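You operate a simulated robot arm through the tools that you are given. There is no shell and no other tool.

Carry out the task below with a simulated two-armed robot. There is one attempt and no reset: what you move stays moved.

Task
Bring the tank's mix to between 4 and 5 % through the mixer.
Fine: pump switch on HAND; mixer 6 % or more if weak, 3 % or less if strong; red handle open before the water runs and left open; teal handle shut, level under MAX.

Only the result counts: the job must be done as asked and must still hold three seconds after the hand-in. Knocking over, shifting, dropping, spilling or breaking anything else fails it.

Robot
Two 7-joint arms with two-finger grippers on one trunk that stands fixed in place. Base frame: the origin is at the foot of the trunk, x ahead of it, y to its left, z up. Units: m, rad, N and s.
The left shoulder is at [0.057, 0.216, 1.363], the right one opposite. With the tool pointing down near the work surface each hand reaches from about 0.1 to 0.66 m from the base axis, measured 20 degrees to its own side. Payload 3.43 kg a hand.
The tool frame of a hand sits at the grasp point between the pads (the TCP): z along the fingers, y along the line on which they close. The tips reach 0.02 m beyond it. The gripper opens to 0.124 m; its body begins 0.093 m behind the TCP.
Orientation is that of the tool frame in the base frame, as a unit quaternion [w, x, y, z]. With the fingers straight down and closing along the base's y, the tool's x points along the base's -x, its y along +y and its z along -z.

Tools
- The arms move only by the tool send_rows. It takes "left_steps", "right_steps" or both (then of equal length, played together; a hand with none holds still); each is a list of rows, each an object of numbers (a shift or turn left out is 0, a gripper value left out holds the last): "x", "y", "z": the shift along the tool's x, y, z in units of 400 mm (1.0 is 400 mm); "wx", "wy", "wz": the turn, a rotation vector about the tool's x, y, z in units of 120 degrees (1.0 is 120 degrees); "fingers": the finger opening in m, from 0 to 0.124. In form: [{"x": .., "y": .., "z": .., "wx": .., "wy": .., "wz": .., "fingers": ..}, ...]. A call has 1 to 20 rows; each row is the pose to reach, as a shift and turn from the pose commanded when the call began, along the tool's axes at that moment. A call with a number of a shift or a turn outside -1 to 1 is refused whole. Rows are played at 5 a second. More than 0.05 m and 0.15 rad between two rows, or a gripper value outside its range, and nothing of the call is played. Where a pose cannot be reached the arm comes as near as it can. A force on the tool above 60 N (or 10 N above the force at the start of the call, whichever is more), or a blocked arm, ends the call early, and 0.2 s more pass. Each finger travels about 0.072 m/s and halts on what it meets, pressing with about 27 N; the grip force reading is that of the motor and also rises with nothing between the fingers. The clock runs only during rows and for 0.2 s after the last one: add rows that repeat a pose to give the fingers time. It gives the time, the measured TCP pose, the force on the tool (base axes), the opening and the grip force at its end, in the units of the frame above (readings bear some noise), with the torque about the TCP (base axes, N m) and any sound that the robot's microphone picked up.
- Cameras (640 x 400 px; columns grow to the right, rows downward): "scene" is now at [0.1674, 0.0318, 1.5337]; the picture's right is [0.37, -0.93, 0.00], its down [-0.56, -0.23, -0.79] and it looks along [0.74, 0.30, -0.61] (base axes); focal length 287 px, centre (320, 200). "left" rides on the left gripper at [0.082, -0.014, -0.14] in its tool frame; the picture's right is [0.17, 0.99, 0.00], its down [-0.83, 0.14, -0.54] and it looks along [-0.53, 0.09, 0.84] (tool axes); focal length 243 px, centre (320, 200). "right" rides on the right gripper at [0.082, 0.014, -0.14] in its tool frame; the picture's right is [-0.17, 0.99, 0.00], its down [-0.83, -0.14, -0.54] and it looks along [-0.53, -0.09, 0.84] (tool axes); focal length 243 px, centre (320, 200). There is no depth. A picture from a camera that has moved, and an enlarged one, comes with that camera's place and axes in the base frame and with its lens.
- camera(camera): a new picture of that camera. The clock stands still meanwhile.
- raise_lower(by): moves the trunk up (or, below 0, down) by that many m; the arms and the scene camera ride with it, the base frame stays. It gives what a move gives, with no picture.
- aim_head(pan, tilt): turns the head with the scene camera to pan (to the left, within 1.396 rad either way) and tilt (down, from -0.506 to 1.204), counted from straight ahead of the robot (the tilt from the chest, where the trunk bows). It gives what a move gives.
- zoom(camera, box): a new picture of the part [left, top, right, bottom] of that camera's present view, enlarged. The clock stands still meanwhile.
- hand_in(): hands the job in; it is judged then, once.

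Places have to be worked out from the pictures, the camera data and where the tool is seen. Open the grippers and draw the arms clear of the work before you hand the job in, unless the task says otherwise.

The tools are called after "Request:" by a JSON object that holds its "op" and its "data". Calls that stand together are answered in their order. send_rows: Moves the arms, as the interface text tells. Its arguments: {"type":"object","properties":{"left_steps":{"type":"array"},"right_steps":{"type":"array"}},"required":[]} The other tools are called the same way: raise_lower (by) moves the trunk up or down; aim_head (pan, tilt) turns the head that bears the scene camera; camera (camera) takes a picture; zoom (camera, box) takes an enlarged picture of a part of a camera's view; hand_in () hands the job in.

At the start:

```text
t: 0.0
left_eef_pos: [0.464, 0.4852, 1.3511]
left_ee_rot: [0.0, 0.0, 1.0, 0.001]
left_ft_force: [-0.7, 0.9, 0.1]
left_ft_torque: [-0.01, 0.02, -0.01]
left_finger_gap: 0.124
left_grasp_force: 0.1
right_eef_pos: [0.4321, -0.0281, 1.3298]
right_ee_rot: [0.001, 0.0, 1.0, 0.0]
right_ft_force: [-0.1, 0.4, 0.0]
right_ft_torque: [0.02, -0.01, 0.01]
right_finger_gap: 0.1241
right_grasp_force: 0.0
trunk travel left (down, up): [-0.513, 0.078]
head pan, tilt (commanded): [0.384, 0.653]
```

scene: 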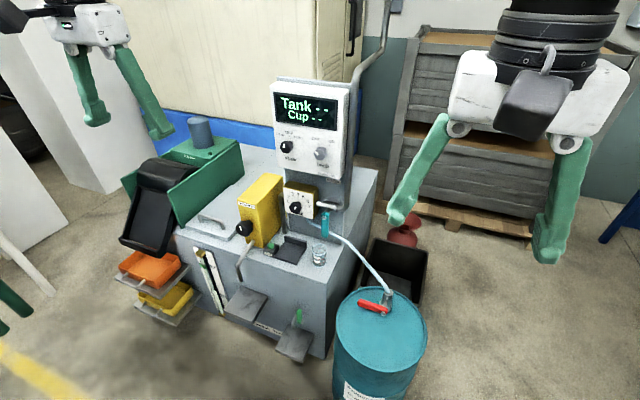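
right: 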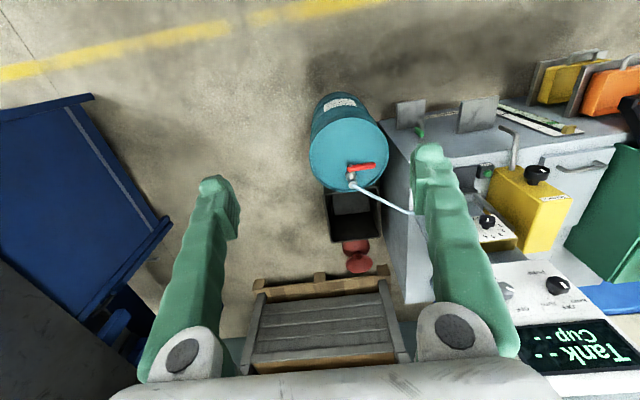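
left: 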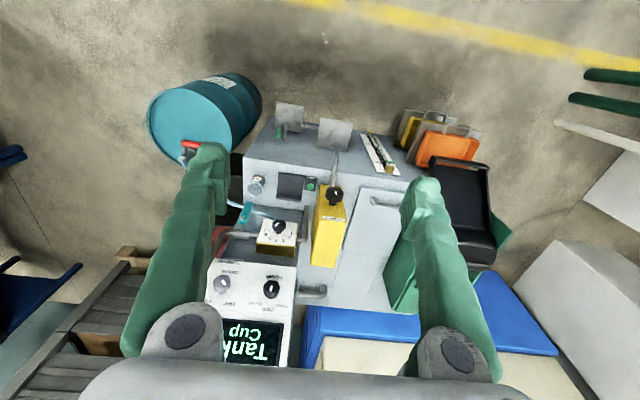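

I start by studying the machine: the panel with display and two knobs, the mixer dial, the red handle on the blue drum, the teal handle, and the yellow unit. I zoom on them to read labels.

Request:
{"op": "zoom", "data": {"camera": "scene", "box": [260, 70, 370, 180]}}

Request:
{"op": "zoom", "data": {"camera": "scene", "box": [220, 160, 360, 280]}}

Request:
{"op": "zoom", "data": {"camera": "scene", "box": [170, 230, 330, 370]}}

Request:
{"op": "zoom", "data": {"camera": "scene", "box": [310, 220, 450, 400]}}

Request:
{"op": "zoom", "data": {"camera": "scene", "box": [100, 110, 260, 330]}}

```text
3.64 times, centred on (315, 125) of scene
camera zoom: at [0.1674, 0.0318, 1.5337], right [0.37, -0.93, 0.0], down [-0.56, -0.23, -0.79], along [0.74, 0.3, -0.61], focal length 1045 px, centre (338, 473)
```

zoom: 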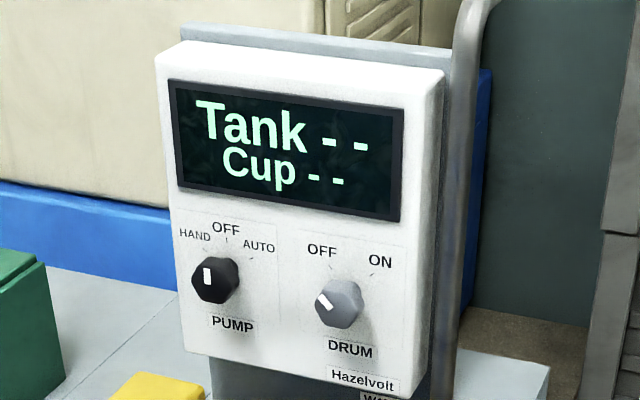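

```text
3.33 times, centred on (290, 220) of scene
camera zoom: at [0.1674, 0.0318, 1.5337], right [0.37, -0.93, 0.0], down [-0.56, -0.23, -0.79], along [0.74, 0.3, -0.61], focal length 958 px, centre (420, 133)
```

zoom: 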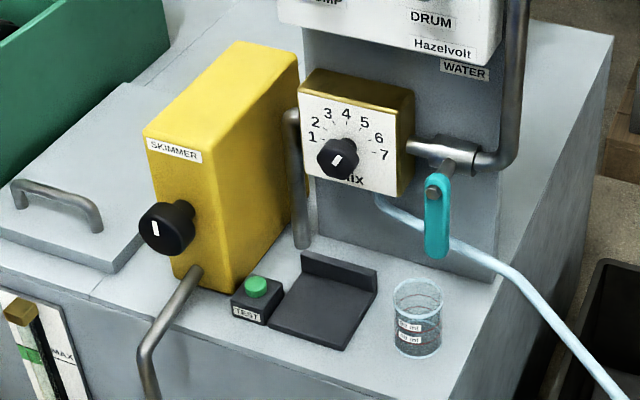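

```text
2.86 times, centred on (250, 300) of scene
camera zoom: at [0.1674, 0.0318, 1.5337], right [0.37, -0.93, 0.0], down [-0.56, -0.23, -0.79], along [0.74, 0.3, -0.61], focal length 821 px, centre (520, -86)
```

zoom: 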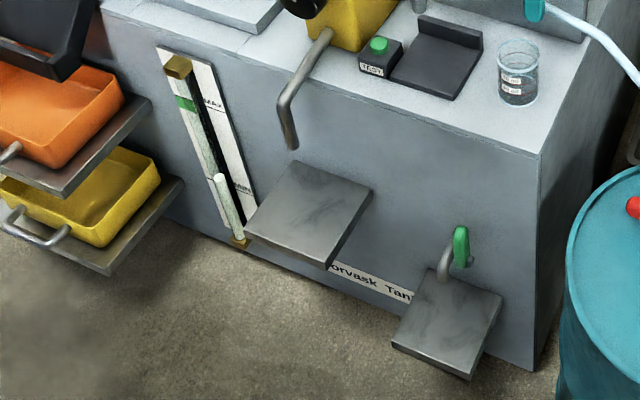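

```text
2.22 times, centred on (380, 310) of scene
camera zoom: at [0.1674, 0.0318, 1.5337], right [0.37, -0.93, 0.0], down [-0.56, -0.23, -0.79], along [0.74, 0.3, -0.61], focal length 638 px, centre (187, -44)
```

zoom: 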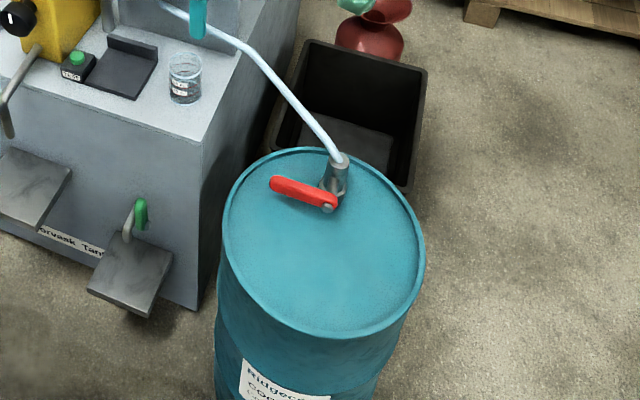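

```text
1.82 times, centred on (180, 220) of scene
camera zoom: at [0.1674, 0.0318, 1.5337], right [0.37, -0.93, 0.0], down [-0.56, -0.23, -0.79], along [0.74, 0.3, -0.61], focal length 522 px, centre (574, 164)
```

zoom: 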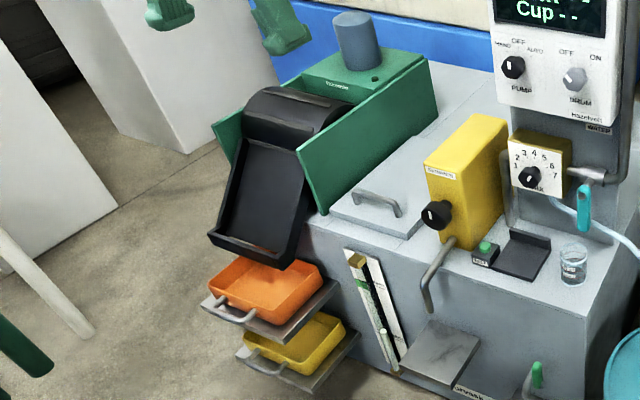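

Triangulating puts the pump knob near (0.89, 0.44, 1.115), mixer dial near (0.90, 0.42, 0.87), teal handle near (0.89, 0.305, 0.84), and red handle near (0.73, 0.07, 0.68). I zoom tighter on each to read switch positions and labels.

Request:
{"op": "zoom", "data": {"camera": "scene", "box": [272, 125, 344, 170]}}

Request:
{"op": "zoom", "data": {"camera": "scene", "box": [276, 175, 348, 220]}}

Request:
{"op": "zoom", "data": {"camera": "scene", "box": [340, 280, 420, 330]}}

Request:
{"op": "zoom", "data": {"camera": "scene", "box": [180, 240, 244, 320]}}

Request:
{"op": "zoom", "data": {"camera": "left", "box": [220, 110, 400, 220]}}

Request:
{"op": "zoom", "data": {"camera": "right", "box": [290, 80, 430, 280]}}

```text
8.89 times, centred on (308, 148) of scene
camera zoom: at [0.1674, 0.0318, 1.5337], right [0.37, -0.93, 0.0], down [-0.56, -0.23, -0.79], along [0.74, 0.3, -0.61], focal length 2553 px, centre (427, 667)
```

zoom: 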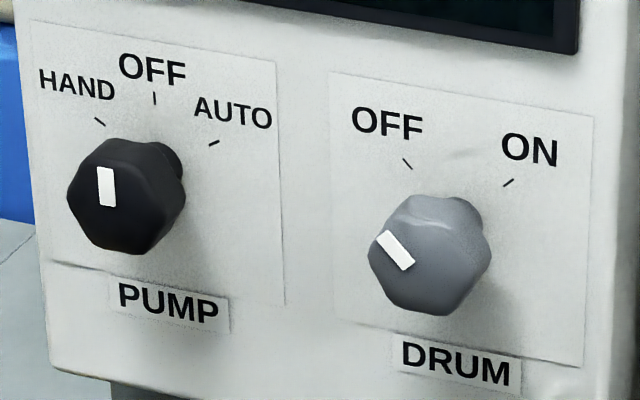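

```text
8.89 times, centred on (312, 198) of scene
camera zoom: at [0.1674, 0.0318, 1.5337], right [0.37, -0.93, 0.0], down [-0.56, -0.23, -0.79], along [0.74, 0.3, -0.61], focal length 2553 px, centre (391, 222)
```

zoom: 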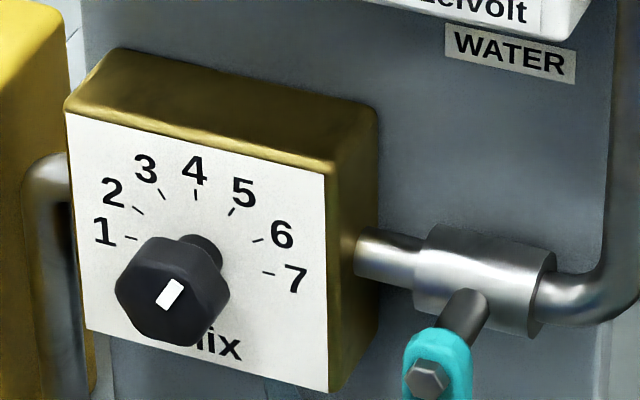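

```text
8.00 times, centred on (380, 305) of scene
camera zoom: at [0.1674, 0.0318, 1.5337], right [0.37, -0.93, 0.0], down [-0.56, -0.23, -0.79], along [0.74, 0.3, -0.61], focal length 2298 px, centre (-160, -640)
```

zoom: 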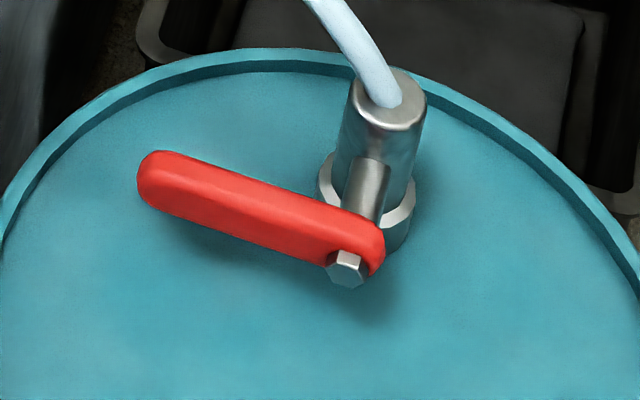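

```text
5.00 times, centred on (212, 280) of scene
camera zoom: at [0.1674, 0.0318, 1.5337], right [0.37, -0.93, 0.0], down [-0.56, -0.23, -0.79], along [0.74, 0.3, -0.61], focal length 1436 px, centre (860, -200)
```

zoom: 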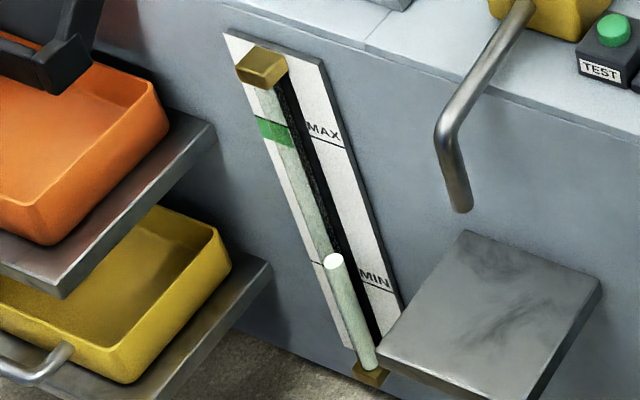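

```text
3.56 times, centred on (310, 165) of left
camera zoom: at [0.3807, 0.4717, 1.4906], right [-0.17, 0.99, 0.0], down [0.83, 0.14, 0.54], along [0.53, 0.09, -0.84], focal length 863 px, centre (356, 324)
```

zoom: 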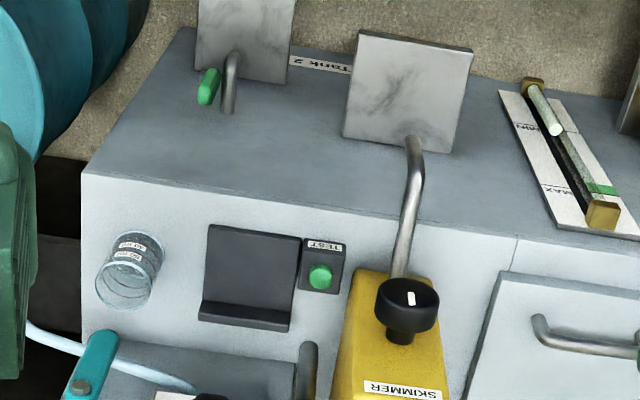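

```text
2.00 times, centred on (360, 180) of right
camera zoom: at [0.3502, -0.0149, 1.4701], right [0.17, 0.99, 0.0], down [0.83, -0.14, 0.54], along [0.53, -0.09, -0.84], focal length 485 px, centre (240, 240)
```

zoom: 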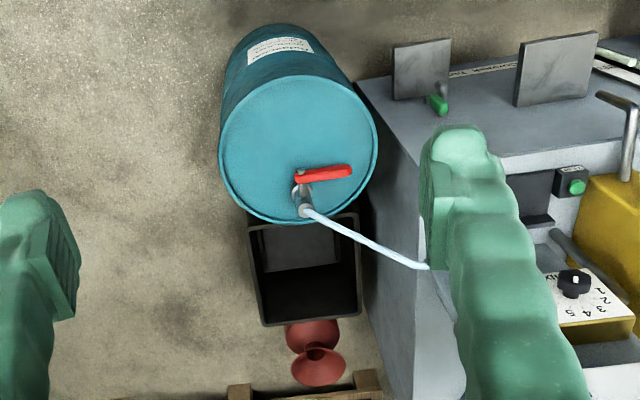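

Pump is on OFF, drum on OFF, the mixer points at about 5, the red handle lies crosswise (shut), the teal handle hangs crosswise to its pipe (shut), and the level sits just above MIN. First I lower the trunk so the shoulders match the pump knob's height, then turn the left hand to point forward.

Request:
{"op": "raise_lower", "data": {"by": -0.2}}

Request:
{"op": "send_rows", "data": {"left_steps": [{"wy": -0.07}, {"wy": -0.14}, {"wy": -0.21}, {"wy": -0.28}, {"wy": -0.35}, {"wy": -0.42}, {"wy": -0.49}, {"wy": -0.56}, {"wy": -0.63}, {"wy": -0.69}, {"wy": -0.75}, {"wy": -0.75}]}}

```text
t: 2.2
left_eef_pos: [0.4641, 0.4859, 1.1515]
left_ee_rot: [0.0, 0.0, 1.0, 0.0]
left_ft_force: [0.1, 0.3, 0.8]
left_ft_torque: [-0.01, -0.02, 0.02]
left_finger_gap: 0.1241
left_grasp_force: 0.0
right_eef_pos: [0.4333, -0.0286, 1.1307]
right_ee_rot: [0.0, 0.0, 1.0, 0.0]
right_ft_force: [0.4, 0.7, 0.5]
right_ft_torque: [0.01, 0.03, 0.0]
right_finger_gap: 0.1242
right_grasp_force: 0.0
trunk travel left (down, up): [-0.313, 0.278]
head pan, tilt (commanded): [0.384, 0.653]
```

```text
t: 5.0
left_eef_pos: [0.4734, 0.5648, 1.2402]
left_ee_rot: [0.614, 0.172, 0.73, 0.245]
left_ft_force: [-0.7, -0.2, -0.6]
left_ft_torque: [-0.01, 0.02, -0.03]
left_finger_gap: 0.1241
left_grasp_force: 0.1
left hand out of reach, approached as far as the arm can: row 7, 8, 9, 10, 11, 12
right_eef_pos: [0.4312, -0.0264, 1.1298]
right_ee_rot: [0.0, -0.001, 1.0, 0.0]
right_ft_force: [0.4, 0.0, 0.0]
right_ft_torque: [-0.04, -0.02, 0.02]
right_finger_gap: 0.1237
right_grasp_force: 0.0
trunk travel left (down, up): [-0.313, 0.278]
head pan, tilt (commanded): [0.384, 0.653]
stopped in row 12 (left hand): the arm was blocked; the commanded pose is now the measured one
```

The left hand now points mostly forward but was limited by being too close to the body. I move it forward to a standoff about 14 cm before the pump knob with a straight forward orientation.

Request:
{"op": "send_rows", "data": {"left_steps": [{"x": -0.005, "y": -0.052, "z": 0.084, "wx": 0.006, "wy": -0.01, "wz": -0.036}, {"x": -0.011, "y": -0.104, "z": 0.168, "wx": 0.0125, "wy": -0.02, "wz": -0.072}, {"x": -0.016, "y": -0.156, "z": 0.252, "wx": 0.019, "wy": -0.03, "wz": -0.108}, {"x": -0.022, "y": -0.208, "z": 0.336, "wx": 0.025, "wy": -0.04, "wz": -0.144}, {"x": -0.027, "y": -0.26, "z": 0.42, "wx": 0.031, "wy": -0.05, "wz": -0.18}, {"x": -0.033, "y": -0.312, "z": 0.504, "wx": 0.0375, "wy": -0.06, "wz": -0.216}, {"x": -0.038, "y": -0.364, "z": 0.588, "wx": 0.044, "wy": -0.07, "wz": -0.252}, {"x": -0.0475, "y": -0.469, "z": 0.6725, "wx": 0.05, "wy": -0.08, "wz": -0.288}, {"x": -0.0475, "y": -0.469, "z": 0.6725, "wx": 0.05, "wy": -0.08, "wz": -0.288}]}}

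```text
refused: row 8 steps farther than a row can; nothing moved
```

The last step was too long; I spread the same move evenly over more rows.

Request:
{"op": "send_rows", "data": {"left_steps": [{"x": -0.005, "y": -0.052, "z": 0.075, "wx": 0.006, "wy": -0.01, "wz": -0.036}, {"x": -0.011, "y": -0.104, "z": 0.15, "wx": 0.0125, "wy": -0.02, "wz": -0.072}, {"x": -0.016, "y": -0.156, "z": 0.225, "wx": 0.019, "wy": -0.03, "wz": -0.108}, {"x": -0.022, "y": -0.208, "z": 0.3, "wx": 0.025, "wy": -0.04, "wz": -0.144}, {"x": -0.027, "y": -0.26, "z": 0.375, "wx": 0.031, "wy": -0.05, "wz": -0.18}, {"x": -0.033, "y": -0.312, "z": 0.45, "wx": 0.0375, "wy": -0.06, "wz": -0.216}, {"x": -0.038, "y": -0.364, "z": 0.525, "wx": 0.044, "wy": -0.07, "wz": -0.252}, {"x": -0.043, "y": -0.416, "z": 0.6, "wx": 0.05, "wy": -0.08, "wz": -0.288}, {"x": -0.0475, "y": -0.469, "z": 0.6725, "wx": 0.05, "wy": -0.08, "wz": -0.288}, {"x": -0.0475, "y": -0.469, "z": 0.6725, "wx": 0.05, "wy": -0.08, "wz": -0.288}]}}

```text
t: 7.2
left_eef_pos: [0.7499, 0.4367, 1.1177]
left_ee_rot: [0.707, 0.0, 0.707, -0.001]
left_ft_force: [0.1, 0.4, 0.2]
left_ft_torque: [0.0, 0.02, 0.03]
left_finger_gap: 0.1241
left_grasp_force: 0.1
right_eef_pos: [0.4315, -0.027, 1.1306]
right_ee_rot: [0.001, -0.001, 1.0, 0.0]
right_ft_force: [0.4, 0.4, -0.8]
right_ft_torque: [0.0, 0.0, 0.0]
right_finger_gap: 0.1242
right_grasp_force: 0.0
trunk travel left (down, up): [-0.313, 0.278]
head pan, tilt (commanded): [0.384, 0.653]
```

Pose reached with the hand at (0.75, 0.437, 1.118) pointing forward. I look through the left and scene cameras to line up with the pump knob.

Request:
{"op": "camera", "data": {"camera": "left"}}

Request:
{"op": "camera", "data": {"camera": "scene"}}

```text
taken
camera left: at [0.61, 0.4238, 1.0336], right [0.0, 0.99, -0.17], down [-0.54, 0.14, 0.83], along [0.84, 0.09, 0.53], focal length 243 px, centre (320, 200)
```

left: 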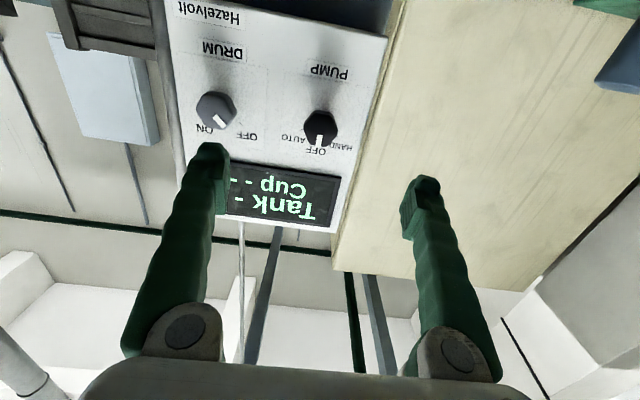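

```text
taken
camera scene: at [0.2332, 0.0317, 1.3226], right [0.37, -0.93, 0.0], down [-0.56, -0.23, -0.79], along [0.74, 0.3, -0.61], focal length 287 px, centre (320, 200)
```

scene: 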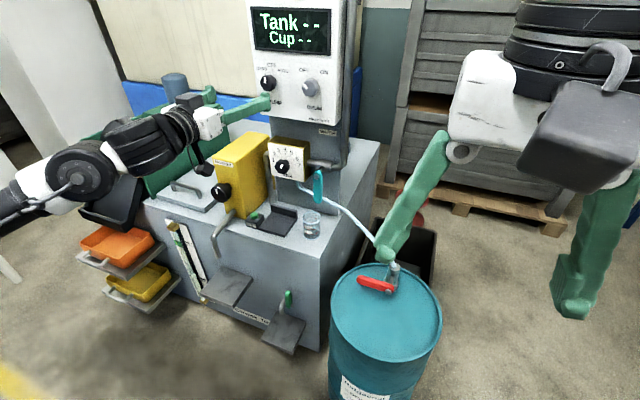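

The pump knob is at about (0.878, 0.437, 1.113) and the drum knob is 0.115 m to its right. The panel faces straight back at the robot. I zoom on the knob from the hand camera to see its shape and the angles of the marks.

Request:
{"op": "zoom", "data": {"camera": "left", "box": [180, 50, 380, 175]}}

Request:
{"op": "zoom", "data": {"camera": "scene", "box": [240, 40, 360, 115]}}

```text
3.20 times, centred on (280, 112) of left
camera zoom: at [0.61, 0.4238, 1.0336], right [0.0, 0.99, -0.17], down [-0.54, 0.14, 0.83], along [0.84, 0.09, 0.53], focal length 776 px, centre (448, 480)
```

zoom: 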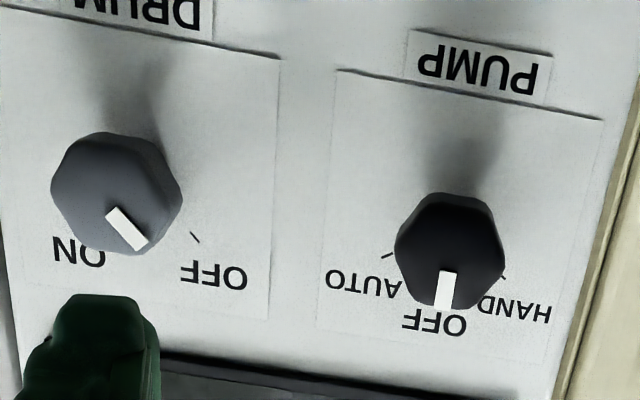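

```text
5.33 times, centred on (300, 78) of scene
camera zoom: at [0.2332, 0.0317, 1.3226], right [0.37, -0.93, 0.0], down [-0.56, -0.23, -0.79], along [0.74, 0.3, -0.61], focal length 1532 px, centre (427, 853)
```

zoom: 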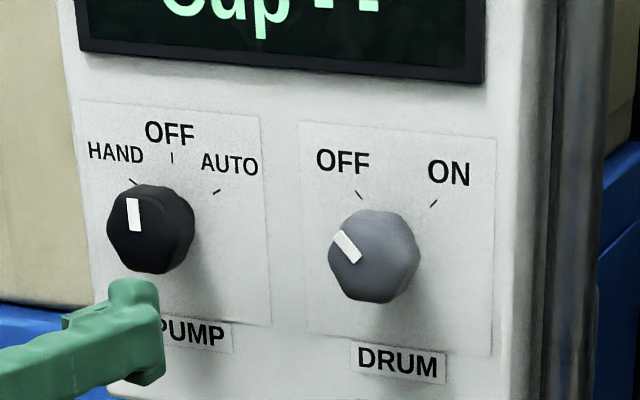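

The panel face is at x ≈ 0.911 and the pump axis at (y 0.4375, z 1.114). HAND lies 60° counter-clockwise of OFF, and the knob is hexagonal with a flat on top. I roll the hand +30° so the fingers meet flats, narrow them to 70 mm, and advance around the knob without closing.

Request:
{"op": "send_rows", "data": {"left_steps": [{"x": 0.009, "y": 0.002, "wz": 0.0625, "fingers": 0.07}, {"x": 0.009, "y": 0.002, "wz": 0.125}, {"x": 0.009, "y": 0.002, "wz": 0.1875}, {"x": 0.009, "y": 0.002, "wz": 0.25}, {"x": 0.009, "y": 0.002, "z": 0.08, "wz": 0.25}, {"x": 0.009, "y": 0.002, "z": 0.16, "wz": 0.25}, {"x": 0.009, "y": 0.002, "z": 0.24, "wz": 0.25}, {"x": 0.009, "y": 0.002, "z": 0.29, "wz": 0.25}, {"x": 0.009, "y": 0.002, "z": 0.318, "wz": 0.25}, {"x": 0.009, "y": 0.002, "z": 0.318, "wz": 0.25}]}}

Request:
{"op": "camera", "data": {"camera": "left"}}

Request:
{"op": "zoom", "data": {"camera": "scene", "box": [220, 20, 360, 130]}}

```text
t: 9.4
left_eef_pos: [0.8768, 0.4374, 1.1131]
left_ee_rot: [0.684, 0.183, 0.683, 0.181]
left_ft_force: [0.1, 0.0, 0.4]
left_ft_torque: [-0.02, -0.01, -0.02]
left_finger_gap: 0.07
left_grasp_force: 0.1
right_eef_pos: [0.4329, -0.0272, 1.1302]
right_ee_rot: [0.0, -0.001, 1.0, 0.0]
right_ft_force: [-0.5, -0.4, 0.1]
right_ft_torque: [-0.02, -0.01, -0.02]
right_finger_gap: 0.1239
right_grasp_force: 0.0
trunk travel left (down, up): [-0.313, 0.278]
head pan, tilt (commanded): [0.384, 0.653]
```

```text
taken
camera left: at [0.7372, 0.4665, 1.0337], right [0.0, 0.94, 0.35], down [-0.54, -0.29, 0.79], along [0.84, -0.19, 0.51], focal length 243 px, centre (320, 200)
```

left: 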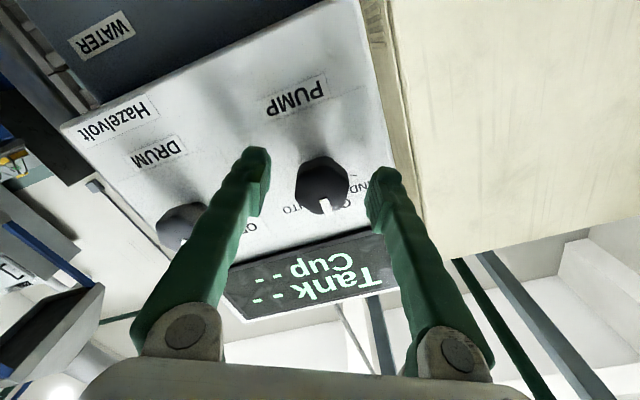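

```text
3.64 times, centred on (290, 75) of scene
camera zoom: at [0.2341, 0.0318, 1.3224], right [0.37, -0.93, 0.0], down [-0.56, -0.23, -0.79], along [0.74, 0.3, -0.61], focal length 1045 px, centre (429, 654)
```

zoom: 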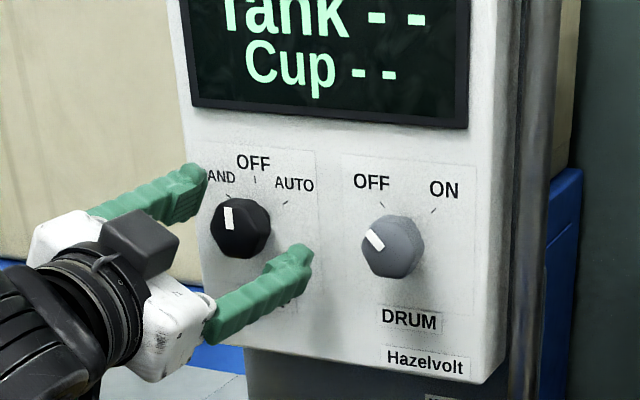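

The fingers straddle the knob symmetrically. I close on it.

Request:
{"op": "send_rows", "data": {"left_steps": [{"fingers": 0.05}, {"fingers": 0.03}, {"fingers": 0.02}, {"fingers": 0.02}, {"fingers": 0.02}]}}

Request:
{"op": "camera", "data": {"camera": "left"}}

```text
t: 10.6
left_eef_pos: [0.8781, 0.4395, 1.1141]
left_ee_rot: [0.684, 0.181, 0.683, 0.181]
left_ft_force: [6.2, 4.3, 5.8]
left_ft_torque: [0.0, 0.12, 0.18]
left_finger_gap: 0.0364
left_grasp_force: 44.8
right_eef_pos: [0.4324, -0.0272, 1.1305]
right_ee_rot: [0.001, 0.0, 1.0, 0.0]
right_ft_force: [0.6, 0.0, -1.1]
right_ft_torque: [-0.01, -0.02, -0.01]
right_finger_gap: 0.1238
right_grasp_force: 0.0
trunk travel left (down, up): [-0.313, 0.278]
head pan, tilt (commanded): [0.384, 0.653]
```

```text
taken
camera left: at [0.7372, 0.4674, 1.0342], right [0.0, 0.94, 0.35], down [-0.54, -0.29, 0.79], along [0.84, -0.19, 0.51], focal length 243 px, centre (320, 200)
```

left: 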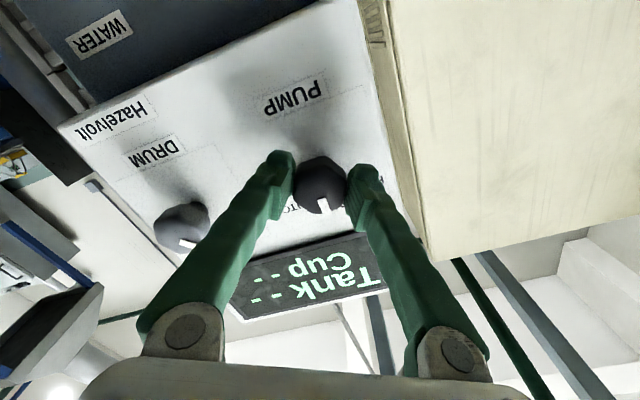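

Gripped at 36 mm across flats. I turn the knob 60° counter-clockwise toward HAND.

Request:
{"op": "send_rows", "data": {"left_steps": [{"wz": -0.05}, {"wz": -0.1}, {"wz": -0.15}, {"wz": -0.2}, {"wz": -0.25}, {"wz": -0.3}, {"wz": -0.35}, {"wz": -0.4}, {"wz": -0.45}, {"wz": -0.5}, {"wz": -0.5}]}}

Request:
{"op": "camera", "data": {"camera": "left"}}

Request:
{"op": "zoom", "data": {"camera": "scene", "box": [220, 0, 360, 110]}}

```text
t: 13.0
left_eef_pos: [0.876, 0.4376, 1.1133]
left_ee_rot: [0.683, -0.183, 0.682, -0.186]
left_ft_force: [3.8, 2.8, 7.1]
left_ft_torque: [-0.01, -0.05, 0.02]
left_finger_gap: 0.0362
left_grasp_force: 44.6
right_eef_pos: [0.4324, -0.0287, 1.131]
right_ee_rot: [0.0, 0.0, 1.0, 0.0]
right_ft_force: [-0.8, -0.8, -0.9]
right_ft_torque: [0.0, 0.0, 0.01]
right_finger_gap: 0.1241
right_grasp_force: 0.0
trunk travel left (down, up): [-0.313, 0.278]
head pan, tilt (commanded): [0.384, 0.653]
```

```text
taken
camera left: at [0.737, 0.3841, 1.0484], right [0.0, 0.77, -0.64], down [-0.54, 0.54, 0.65], along [0.84, 0.34, 0.42], focal length 243 px, centre (320, 200)
```

left: 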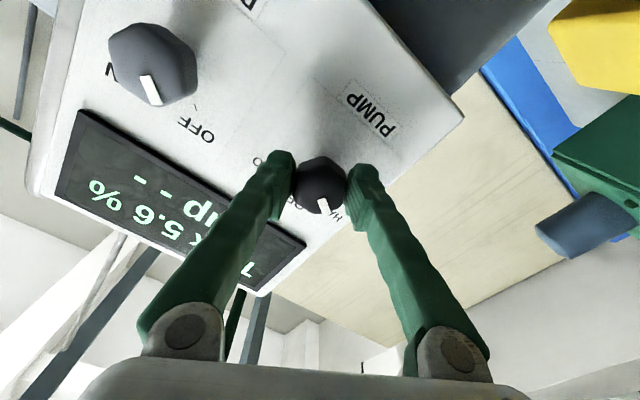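

```text
3.64 times, centred on (290, 55) of scene
camera zoom: at [0.2337, 0.0317, 1.3225], right [0.37, -0.93, 0.0], down [-0.56, -0.23, -0.79], along [0.74, 0.3, -0.61], focal length 1045 px, centre (429, 727)
```

zoom: 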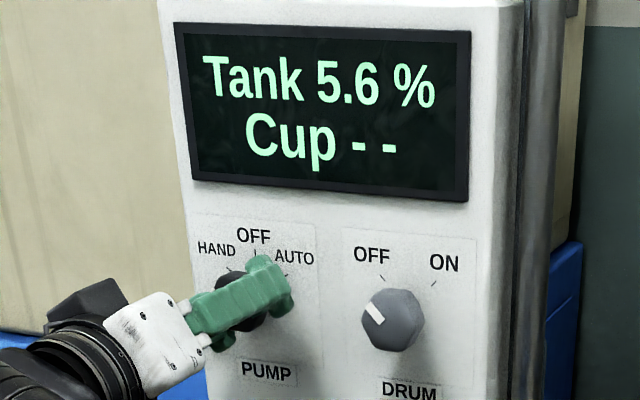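

The display came alive: Tank 5.6 %, so the mix is strong and the mixer must go to 3 % or less. I release the pump knob, back straight away, and check that it sits on HAND.

Request:
{"op": "send_rows", "data": {"left_steps": [{"fingers": 0.05}, {"fingers": 0.075}, {"fingers": 0.075}, {"z": -0.08}, {"z": -0.18}, {"z": -0.28}, {"z": -0.36}, {"z": -0.36}]}}

Request:
{"op": "camera", "data": {"camera": "left"}}

Request:
{"op": "camera", "data": {"camera": "scene"}}

Request:
{"op": "zoom", "data": {"camera": "scene", "box": [230, 0, 350, 110]}}

Request:
{"op": "zoom", "data": {"camera": "scene", "box": [250, 120, 350, 210]}}

```text
t: 14.8
left_eef_pos: [0.7322, 0.439, 1.1138]
left_ee_rot: [0.682, -0.184, 0.683, -0.186]
left_ft_force: [0.0, -0.1, -0.1]
left_ft_torque: [0.02, -0.02, 0.0]
left_finger_gap: 0.0752
left_grasp_force: 0.0
right_eef_pos: [0.4328, -0.0276, 1.1299]
right_ee_rot: [0.0, 0.0, 1.0, 0.0]
right_ft_force: [-0.5, 0.6, -0.3]
right_ft_torque: [-0.05, 0.0, -0.02]
right_finger_gap: 0.124
right_grasp_force: 0.1
trunk travel left (down, up): [-0.313, 0.278]
head pan, tilt (commanded): [0.384, 0.653]
```

```text
taken
camera left: at [0.5916, 0.3861, 1.0482], right [0.0, 0.77, -0.64], down [-0.54, 0.54, 0.65], along [0.84, 0.34, 0.41], focal length 243 px, centre (320, 200)
```

left: 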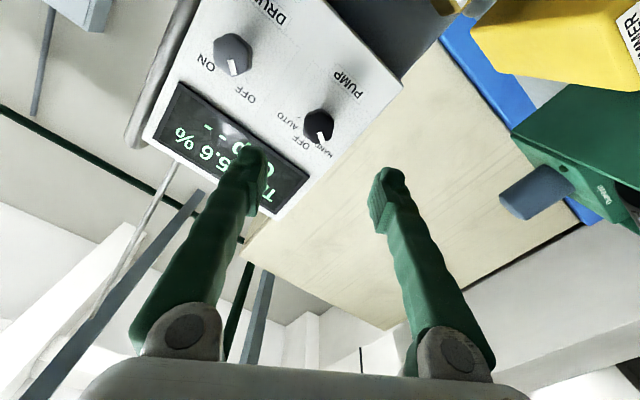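

```text
taken
camera scene: at [0.2346, 0.0316, 1.3223], right [0.37, -0.93, 0.0], down [-0.56, -0.23, -0.79], along [0.74, 0.3, -0.61], focal length 287 px, centre (320, 200)
```

scene: 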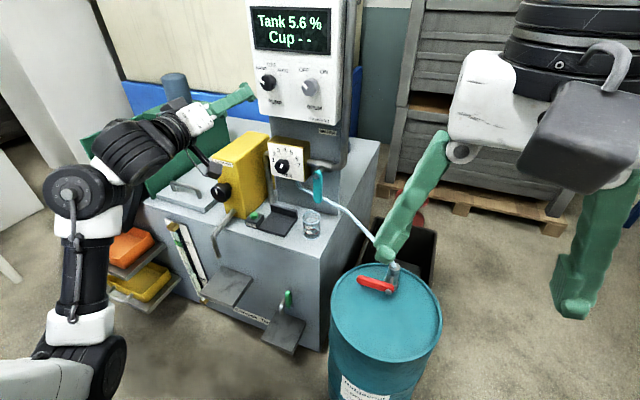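

```text
3.64 times, centred on (290, 55) of scene
camera zoom: at [0.2346, 0.0316, 1.3223], right [0.37, -0.93, 0.0], down [-0.56, -0.23, -0.79], along [0.74, 0.3, -0.61], focal length 1045 px, centre (429, 727)
```

zoom: 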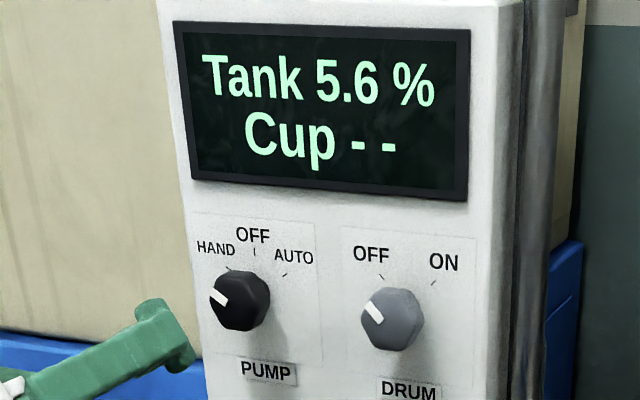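

```text
4.44 times, centred on (300, 165) of scene
camera zoom: at [0.2346, 0.0316, 1.3223], right [0.37, -0.93, 0.0], down [-0.56, -0.23, -0.79], along [0.74, 0.3, -0.61], focal length 1277 px, centre (409, 356)
```

zoom: 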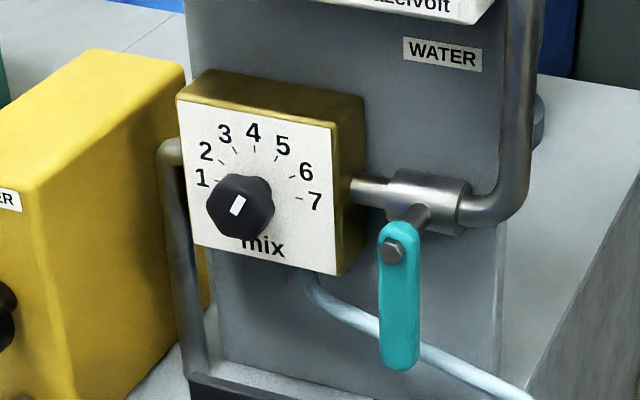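

Pump is on HAND, with 5.6 % still shown. The mixer axis computes to (y 0.424, z 0.870), digits 30° apart, marker exactly at 5. I bring the left hand down to a standoff in front of it, rolling to +60° so I can then turn it 90° counter-clockwise to 2.

Request:
{"op": "send_rows", "data": {"left_steps": [{"x": 0.046, "y": 0.023, "z": 0.004, "wz": 0.0625}, {"x": 0.091, "y": 0.0455, "z": 0.008, "wz": 0.125}, {"x": 0.137, "y": 0.068, "z": 0.012, "wz": 0.1875}, {"x": 0.182, "y": 0.091, "z": 0.015, "wz": 0.25}, {"x": 0.228, "y": 0.114, "z": 0.019, "wz": 0.3125}, {"x": 0.273, "y": 0.137, "z": 0.023, "wz": 0.375}, {"x": 0.319, "y": 0.159, "z": 0.027, "wz": 0.4375}, {"x": 0.364, "y": 0.182, "z": 0.03, "wz": 0.5}, {"x": 0.41, "y": 0.205, "z": 0.034, "wz": 0.5625}, {"x": 0.455, "y": 0.2275, "z": 0.038, "wz": 0.625}, {"x": 0.501, "y": 0.25, "z": 0.042, "wz": 0.6875}, {"x": 0.546, "y": 0.273, "z": 0.045, "wz": 0.75}, {"x": 0.546, "y": 0.273, "z": 0.045, "wz": 0.75}]}}

Request:
{"op": "camera", "data": {"camera": "left"}}

Request:
{"op": "camera", "data": {"camera": "scene"}}

```text
t: 17.6
left_eef_pos: [0.7503, 0.4214, 0.8681]
left_ee_rot: [0.613, 0.354, 0.612, 0.352]
left_ft_force: [-1.1, 0.1, -0.8]
left_ft_torque: [-0.02, -0.01, 0.03]
left_finger_gap: 0.0751
left_grasp_force: 0.0
right_eef_pos: [0.4333, -0.0277, 1.1305]
right_ee_rot: [0.0, -0.001, 1.0, -0.001]
right_ft_force: [-0.1, -0.4, -0.3]
right_ft_torque: [-0.04, 0.0, 0.0]
right_finger_gap: 0.124
right_grasp_force: 0.1
trunk travel left (down, up): [-0.313, 0.278]
head pan, tilt (commanded): [0.384, 0.653]
```

```text
taken
camera left: at [0.6101, 0.4858, 0.8141], right [0.0, 0.64, 0.77], down [-0.54, -0.65, 0.54], along [0.84, -0.42, 0.34], focal length 243 px, centre (320, 200)
```

left: 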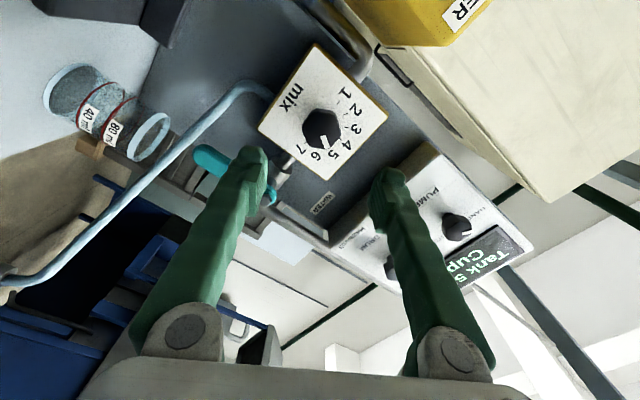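

```text
taken
camera scene: at [0.234, 0.0317, 1.3225], right [0.37, -0.93, 0.0], down [-0.56, -0.23, -0.79], along [0.74, 0.3, -0.61], focal length 287 px, centre (320, 200)
```

scene: 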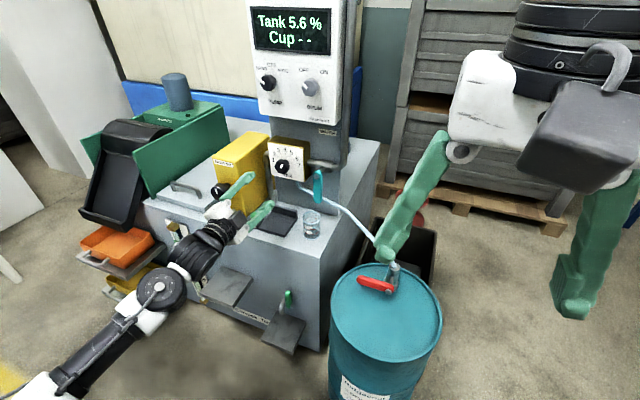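

Standoff reached with the roll at +60°. I zoom from the hand camera to triangulate the mixer face and check the knob's flats.

Request:
{"op": "zoom", "data": {"camera": "left", "box": [240, 30, 400, 170]}}

Request:
{"op": "zoom", "data": {"camera": "scene", "box": [200, 130, 340, 250]}}

```text
2.86 times, centred on (320, 100) of left
camera zoom: at [0.6101, 0.4858, 0.8141], right [0.0, 0.64, 0.77], down [-0.54, -0.65, 0.54], along [0.84, -0.42, 0.34], focal length 693 px, centre (320, 486)
```

zoom: 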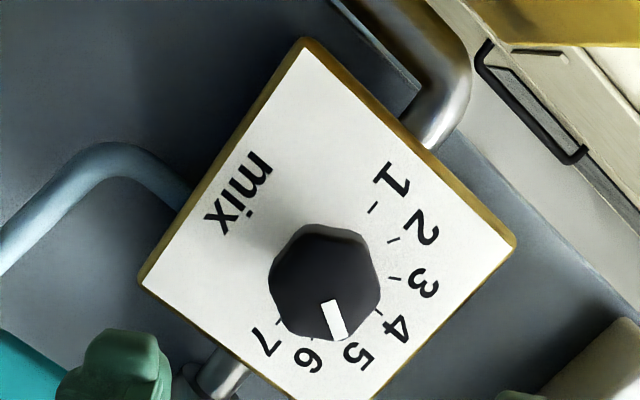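

```text
3.33 times, centred on (270, 190) of scene
camera zoom: at [0.234, 0.0317, 1.3225], right [0.37, -0.93, 0.0], down [-0.56, -0.23, -0.79], along [0.74, 0.3, -0.61], focal length 958 px, centre (487, 233)
```

zoom: 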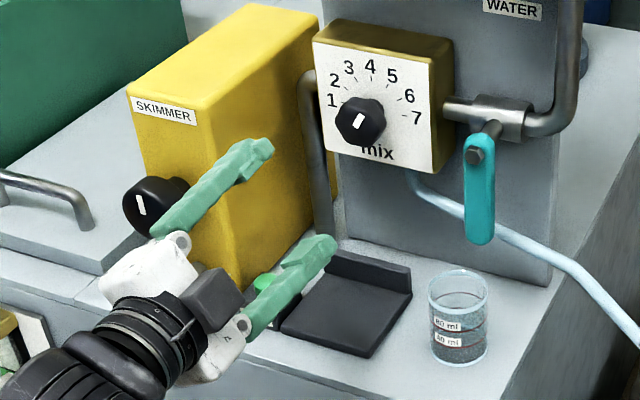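

The mixer face is at x ≈ 0.917 with axis near (0.4225, 0.8695), which lines up with the hand. I advance 13 cm around the knob, still open, and check.

Request:
{"op": "send_rows", "data": {"left_steps": [{"z": 0.09}, {"z": 0.18}, {"z": 0.25}, {"z": 0.3}, {"z": 0.33}, {"z": 0.33}]}}

Request:
{"op": "camera", "data": {"camera": "left"}}

Request:
{"op": "zoom", "data": {"camera": "scene", "box": [200, 130, 340, 250]}}

```text
t: 19.0
left_eef_pos: [0.8845, 0.4227, 0.8692]
left_ee_rot: [0.613, 0.352, 0.613, 0.352]
left_ft_force: [0.1, 0.1, -0.6]
left_ft_torque: [-0.03, -0.04, -0.01]
left_finger_gap: 0.075
left_grasp_force: 0.1
right_eef_pos: [0.4328, -0.0284, 1.1306]
right_ee_rot: [0.0, 0.0, 1.0, 0.0]
right_ft_force: [0.2, 0.1, 0.0]
right_ft_torque: [-0.02, 0.02, 0.03]
right_finger_gap: 0.1239
right_grasp_force: 0.1
trunk travel left (down, up): [-0.313, 0.278]
head pan, tilt (commanded): [0.384, 0.653]
```

```text
taken
camera left: at [0.7448, 0.487, 0.8153], right [0.0, 0.64, 0.77], down [-0.54, -0.65, 0.54], along [0.84, -0.42, 0.35], focal length 243 px, centre (320, 200)
```

left: 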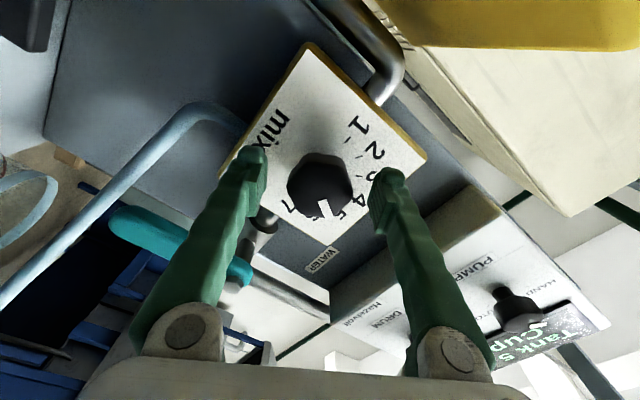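

```text
3.33 times, centred on (270, 190) of scene
camera zoom: at [0.234, 0.0318, 1.3224], right [0.37, -0.93, 0.0], down [-0.56, -0.23, -0.79], along [0.74, 0.3, -0.61], focal length 958 px, centre (487, 233)
```

zoom: 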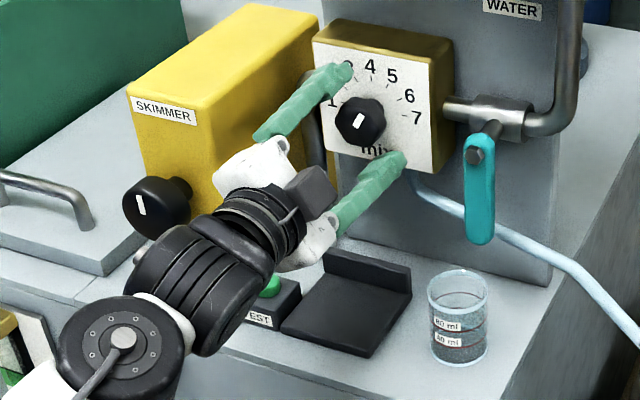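

The fingers straddle the mixer knob evenly with clearance to the skimmer. I close and then turn it 90° counter-clockwise toward 2.

Request:
{"op": "send_rows", "data": {"left_steps": [{"fingers": 0.05}, {"fingers": 0.03}, {"fingers": 0.02}, {"fingers": 0.02}, {"fingers": 0.02}]}}

Request:
{"op": "zoom", "data": {"camera": "left", "box": [220, 60, 440, 240]}}

```text
t: 20.2
left_eef_pos: [0.8854, 0.4234, 0.87]
left_ee_rot: [0.613, 0.352, 0.613, 0.353]
left_ft_force: [3.2, -0.2, 1.2]
left_ft_torque: [-0.02, 0.02, 0.04]
left_finger_gap: 0.0426
left_grasp_force: 45.0
right_eef_pos: [0.4327, -0.0273, 1.1311]
right_ee_rot: [-0.001, 0.0, 1.0, 0.0]
right_ft_force: [0.0, -0.2, 0.1]
right_ft_torque: [0.02, 0.0, -0.02]
right_finger_gap: 0.1241
right_grasp_force: 0.0
trunk travel left (down, up): [-0.313, 0.278]
head pan, tilt (commanded): [0.384, 0.653]
```

```text
2.22 times, centred on (330, 150) of left
camera zoom: at [0.7448, 0.487, 0.8153], right [0.0, 0.64, 0.77], down [-0.54, -0.65, 0.54], along [0.84, -0.42, 0.35], focal length 539 px, centre (298, 311)
```

zoom: 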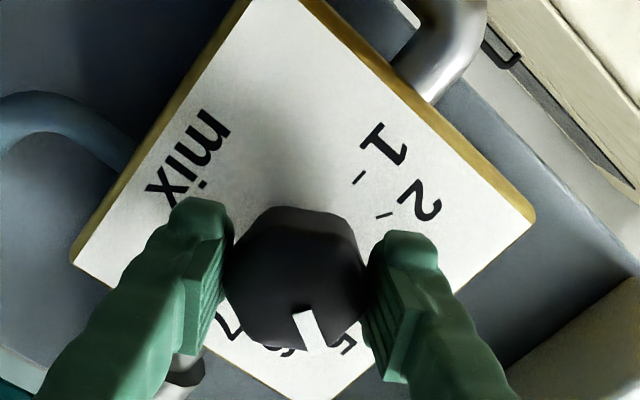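

Grip is 42.6 mm on this somewhat larger knob. I turn it counter-clockwise by 90° in small steps.

Request:
{"op": "send_rows", "data": {"left_steps": [{"wz": -0.05}, {"wz": -0.1}, {"wz": -0.15}, {"wz": -0.2}, {"wz": -0.25}, {"wz": -0.3}, {"wz": -0.35}, {"wz": -0.4}, {"wz": -0.45}, {"wz": -0.5}, {"wz": -0.55}, {"wz": -0.6}, {"wz": -0.65}, {"wz": -0.7}, {"wz": -0.75}, {"wz": -0.75}]}}

Request:
{"op": "camera", "data": {"camera": "left"}}

Request:
{"op": "zoom", "data": {"camera": "scene", "box": [200, 130, 340, 250]}}

```text
t: 23.6
left_eef_pos: [0.8844, 0.422, 0.8691]
left_ee_rot: [0.684, -0.184, 0.681, -0.185]
left_ft_force: [22.9, 8.3, 13.8]
left_ft_torque: [0.04, -0.4, 0.0]
left_finger_gap: 0.0422
left_grasp_force: 44.8
right_eef_pos: [0.4338, -0.0277, 1.1297]
right_ee_rot: [0.0, 0.0, 1.0, 0.0]
right_ft_force: [0.2, 0.1, -0.3]
right_ft_torque: [0.0, 0.04, 0.03]
right_finger_gap: 0.1239
right_grasp_force: 0.1
trunk travel left (down, up): [-0.313, 0.278]
head pan, tilt (commanded): [0.384, 0.653]
```

```text
taken
camera left: at [0.7444, 0.3689, 0.804], right [0.0, 0.77, -0.64], down [-0.54, 0.54, 0.65], along [0.84, 0.34, 0.42], focal length 243 px, centre (320, 200)
```

left: 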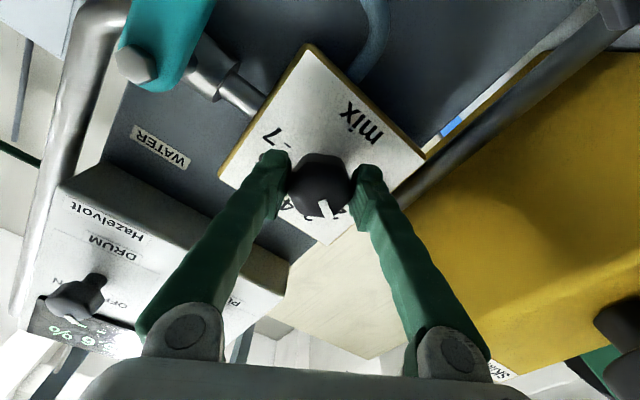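

```text
3.33 times, centred on (270, 190) of scene
camera zoom: at [0.2349, 0.032, 1.3223], right [0.37, -0.93, 0.0], down [-0.56, -0.23, -0.79], along [0.74, 0.3, -0.61], focal length 958 px, centre (487, 233)
```

zoom: 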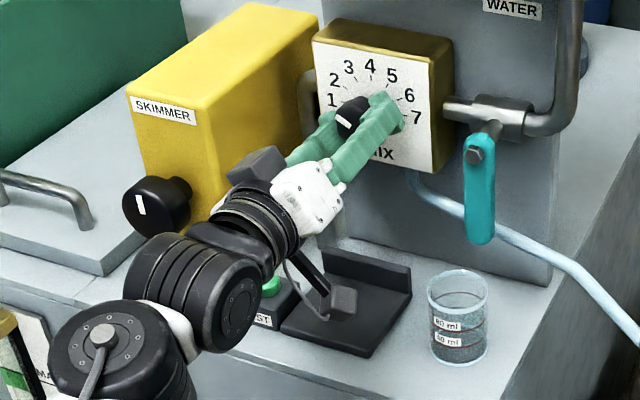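

The marker followed the hand to about 2. I open the fingers, back off straight, and check the dial.

Request:
{"op": "send_rows", "data": {"left_steps": [{"fingers": 0.055}, {"fingers": 0.08}, {"fingers": 0.08}, {"z": -0.06}, {"z": -0.15}, {"z": -0.25}, {"z": -0.35}, {"z": -0.4}, {"z": -0.4}]}}

Request:
{"op": "zoom", "data": {"camera": "scene", "box": [250, 120, 350, 210]}}

Request:
{"op": "camera", "data": {"camera": "left"}}

Request:
{"op": "camera", "data": {"camera": "right"}}

```text
t: 25.6
left_eef_pos: [0.7244, 0.4228, 0.8692]
left_ee_rot: [0.683, -0.184, 0.682, -0.185]
left_ft_force: [-0.2, 0.3, -0.1]
left_ft_torque: [-0.02, 0.0, -0.02]
left_finger_gap: 0.08
left_grasp_force: 0.0
right_eef_pos: [0.4335, -0.027, 1.1297]
right_ee_rot: [0.0, -0.001, 1.0, 0.0]
right_ft_force: [0.4, -0.2, -0.6]
right_ft_torque: [0.0, 0.01, 0.0]
right_finger_gap: 0.124
right_grasp_force: 0.0
trunk travel left (down, up): [-0.313, 0.278]
head pan, tilt (commanded): [0.384, 0.653]
```

```text
4.44 times, centred on (300, 165) of scene
camera zoom: at [0.2342, 0.0318, 1.3224], right [0.37, -0.93, 0.0], down [-0.56, -0.23, -0.79], along [0.74, 0.3, -0.61], focal length 1277 px, centre (409, 356)
```

zoom: 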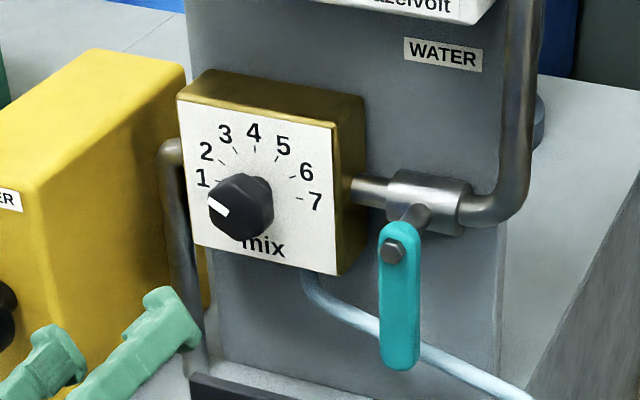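

```text
taken
camera left: at [0.5839, 0.3695, 0.8034], right [0.0, 0.77, -0.64], down [-0.54, 0.54, 0.65], along [0.84, 0.34, 0.42], focal length 243 px, centre (320, 200)
```

left: 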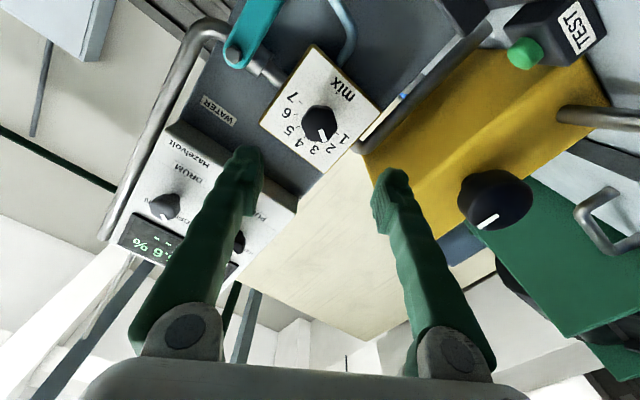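

```text
taken
camera right: at [0.3504, -0.0149, 1.2699], right [0.17, 0.99, 0.0], down [0.83, -0.14, 0.54], along [0.53, -0.09, -0.84], focal length 243 px, centre (320, 200)
```

right: 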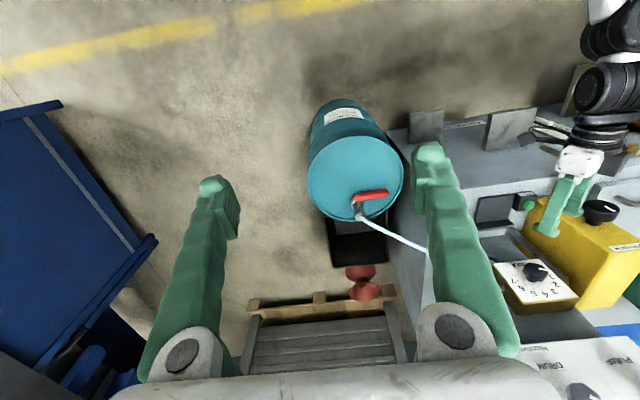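

The dial marker now sits at 2 (about 58° left of vertical). Next is the red handle: I zoom on it from the scene and right cameras to locate its pivot and tip.

Request:
{"op": "zoom", "data": {"camera": "scene", "box": [330, 245, 430, 315]}}

Request:
{"op": "zoom", "data": {"camera": "right", "box": [300, 160, 420, 250]}}

Request:
{"op": "camera", "data": {"camera": "scene"}}

```text
5.71 times, centred on (380, 280) of scene
camera zoom: at [0.2342, 0.0318, 1.3224], right [0.37, -0.93, 0.0], down [-0.56, -0.23, -0.79], along [0.74, 0.3, -0.61], focal length 1641 px, centre (-23, -257)
```

zoom: 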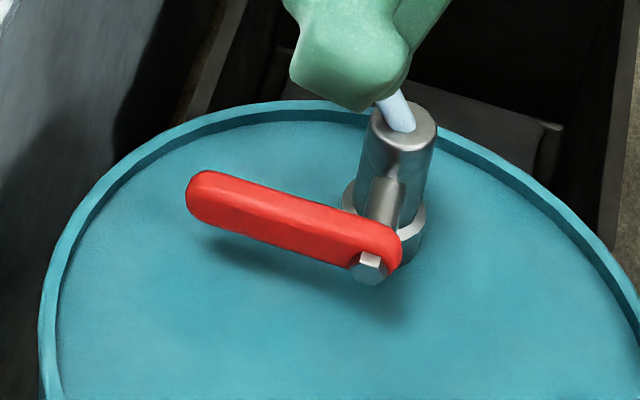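

```text
4.44 times, centred on (360, 205) of right
camera zoom: at [0.3504, -0.0149, 1.2699], right [0.17, 0.99, 0.0], down [0.83, -0.14, 0.54], along [0.53, -0.09, -0.84], focal length 1078 px, centre (142, 178)
```

zoom: 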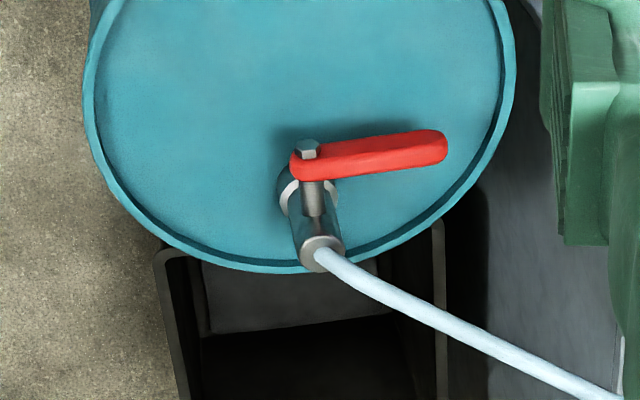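

```text
taken
camera scene: at [0.2342, 0.0318, 1.3224], right [0.37, -0.93, 0.0], down [-0.56, -0.23, -0.79], along [0.74, 0.3, -0.61], focal length 287 px, centre (320, 200)
```

scene: 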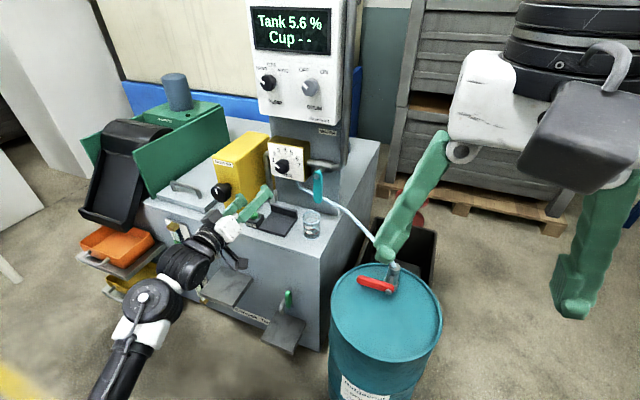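

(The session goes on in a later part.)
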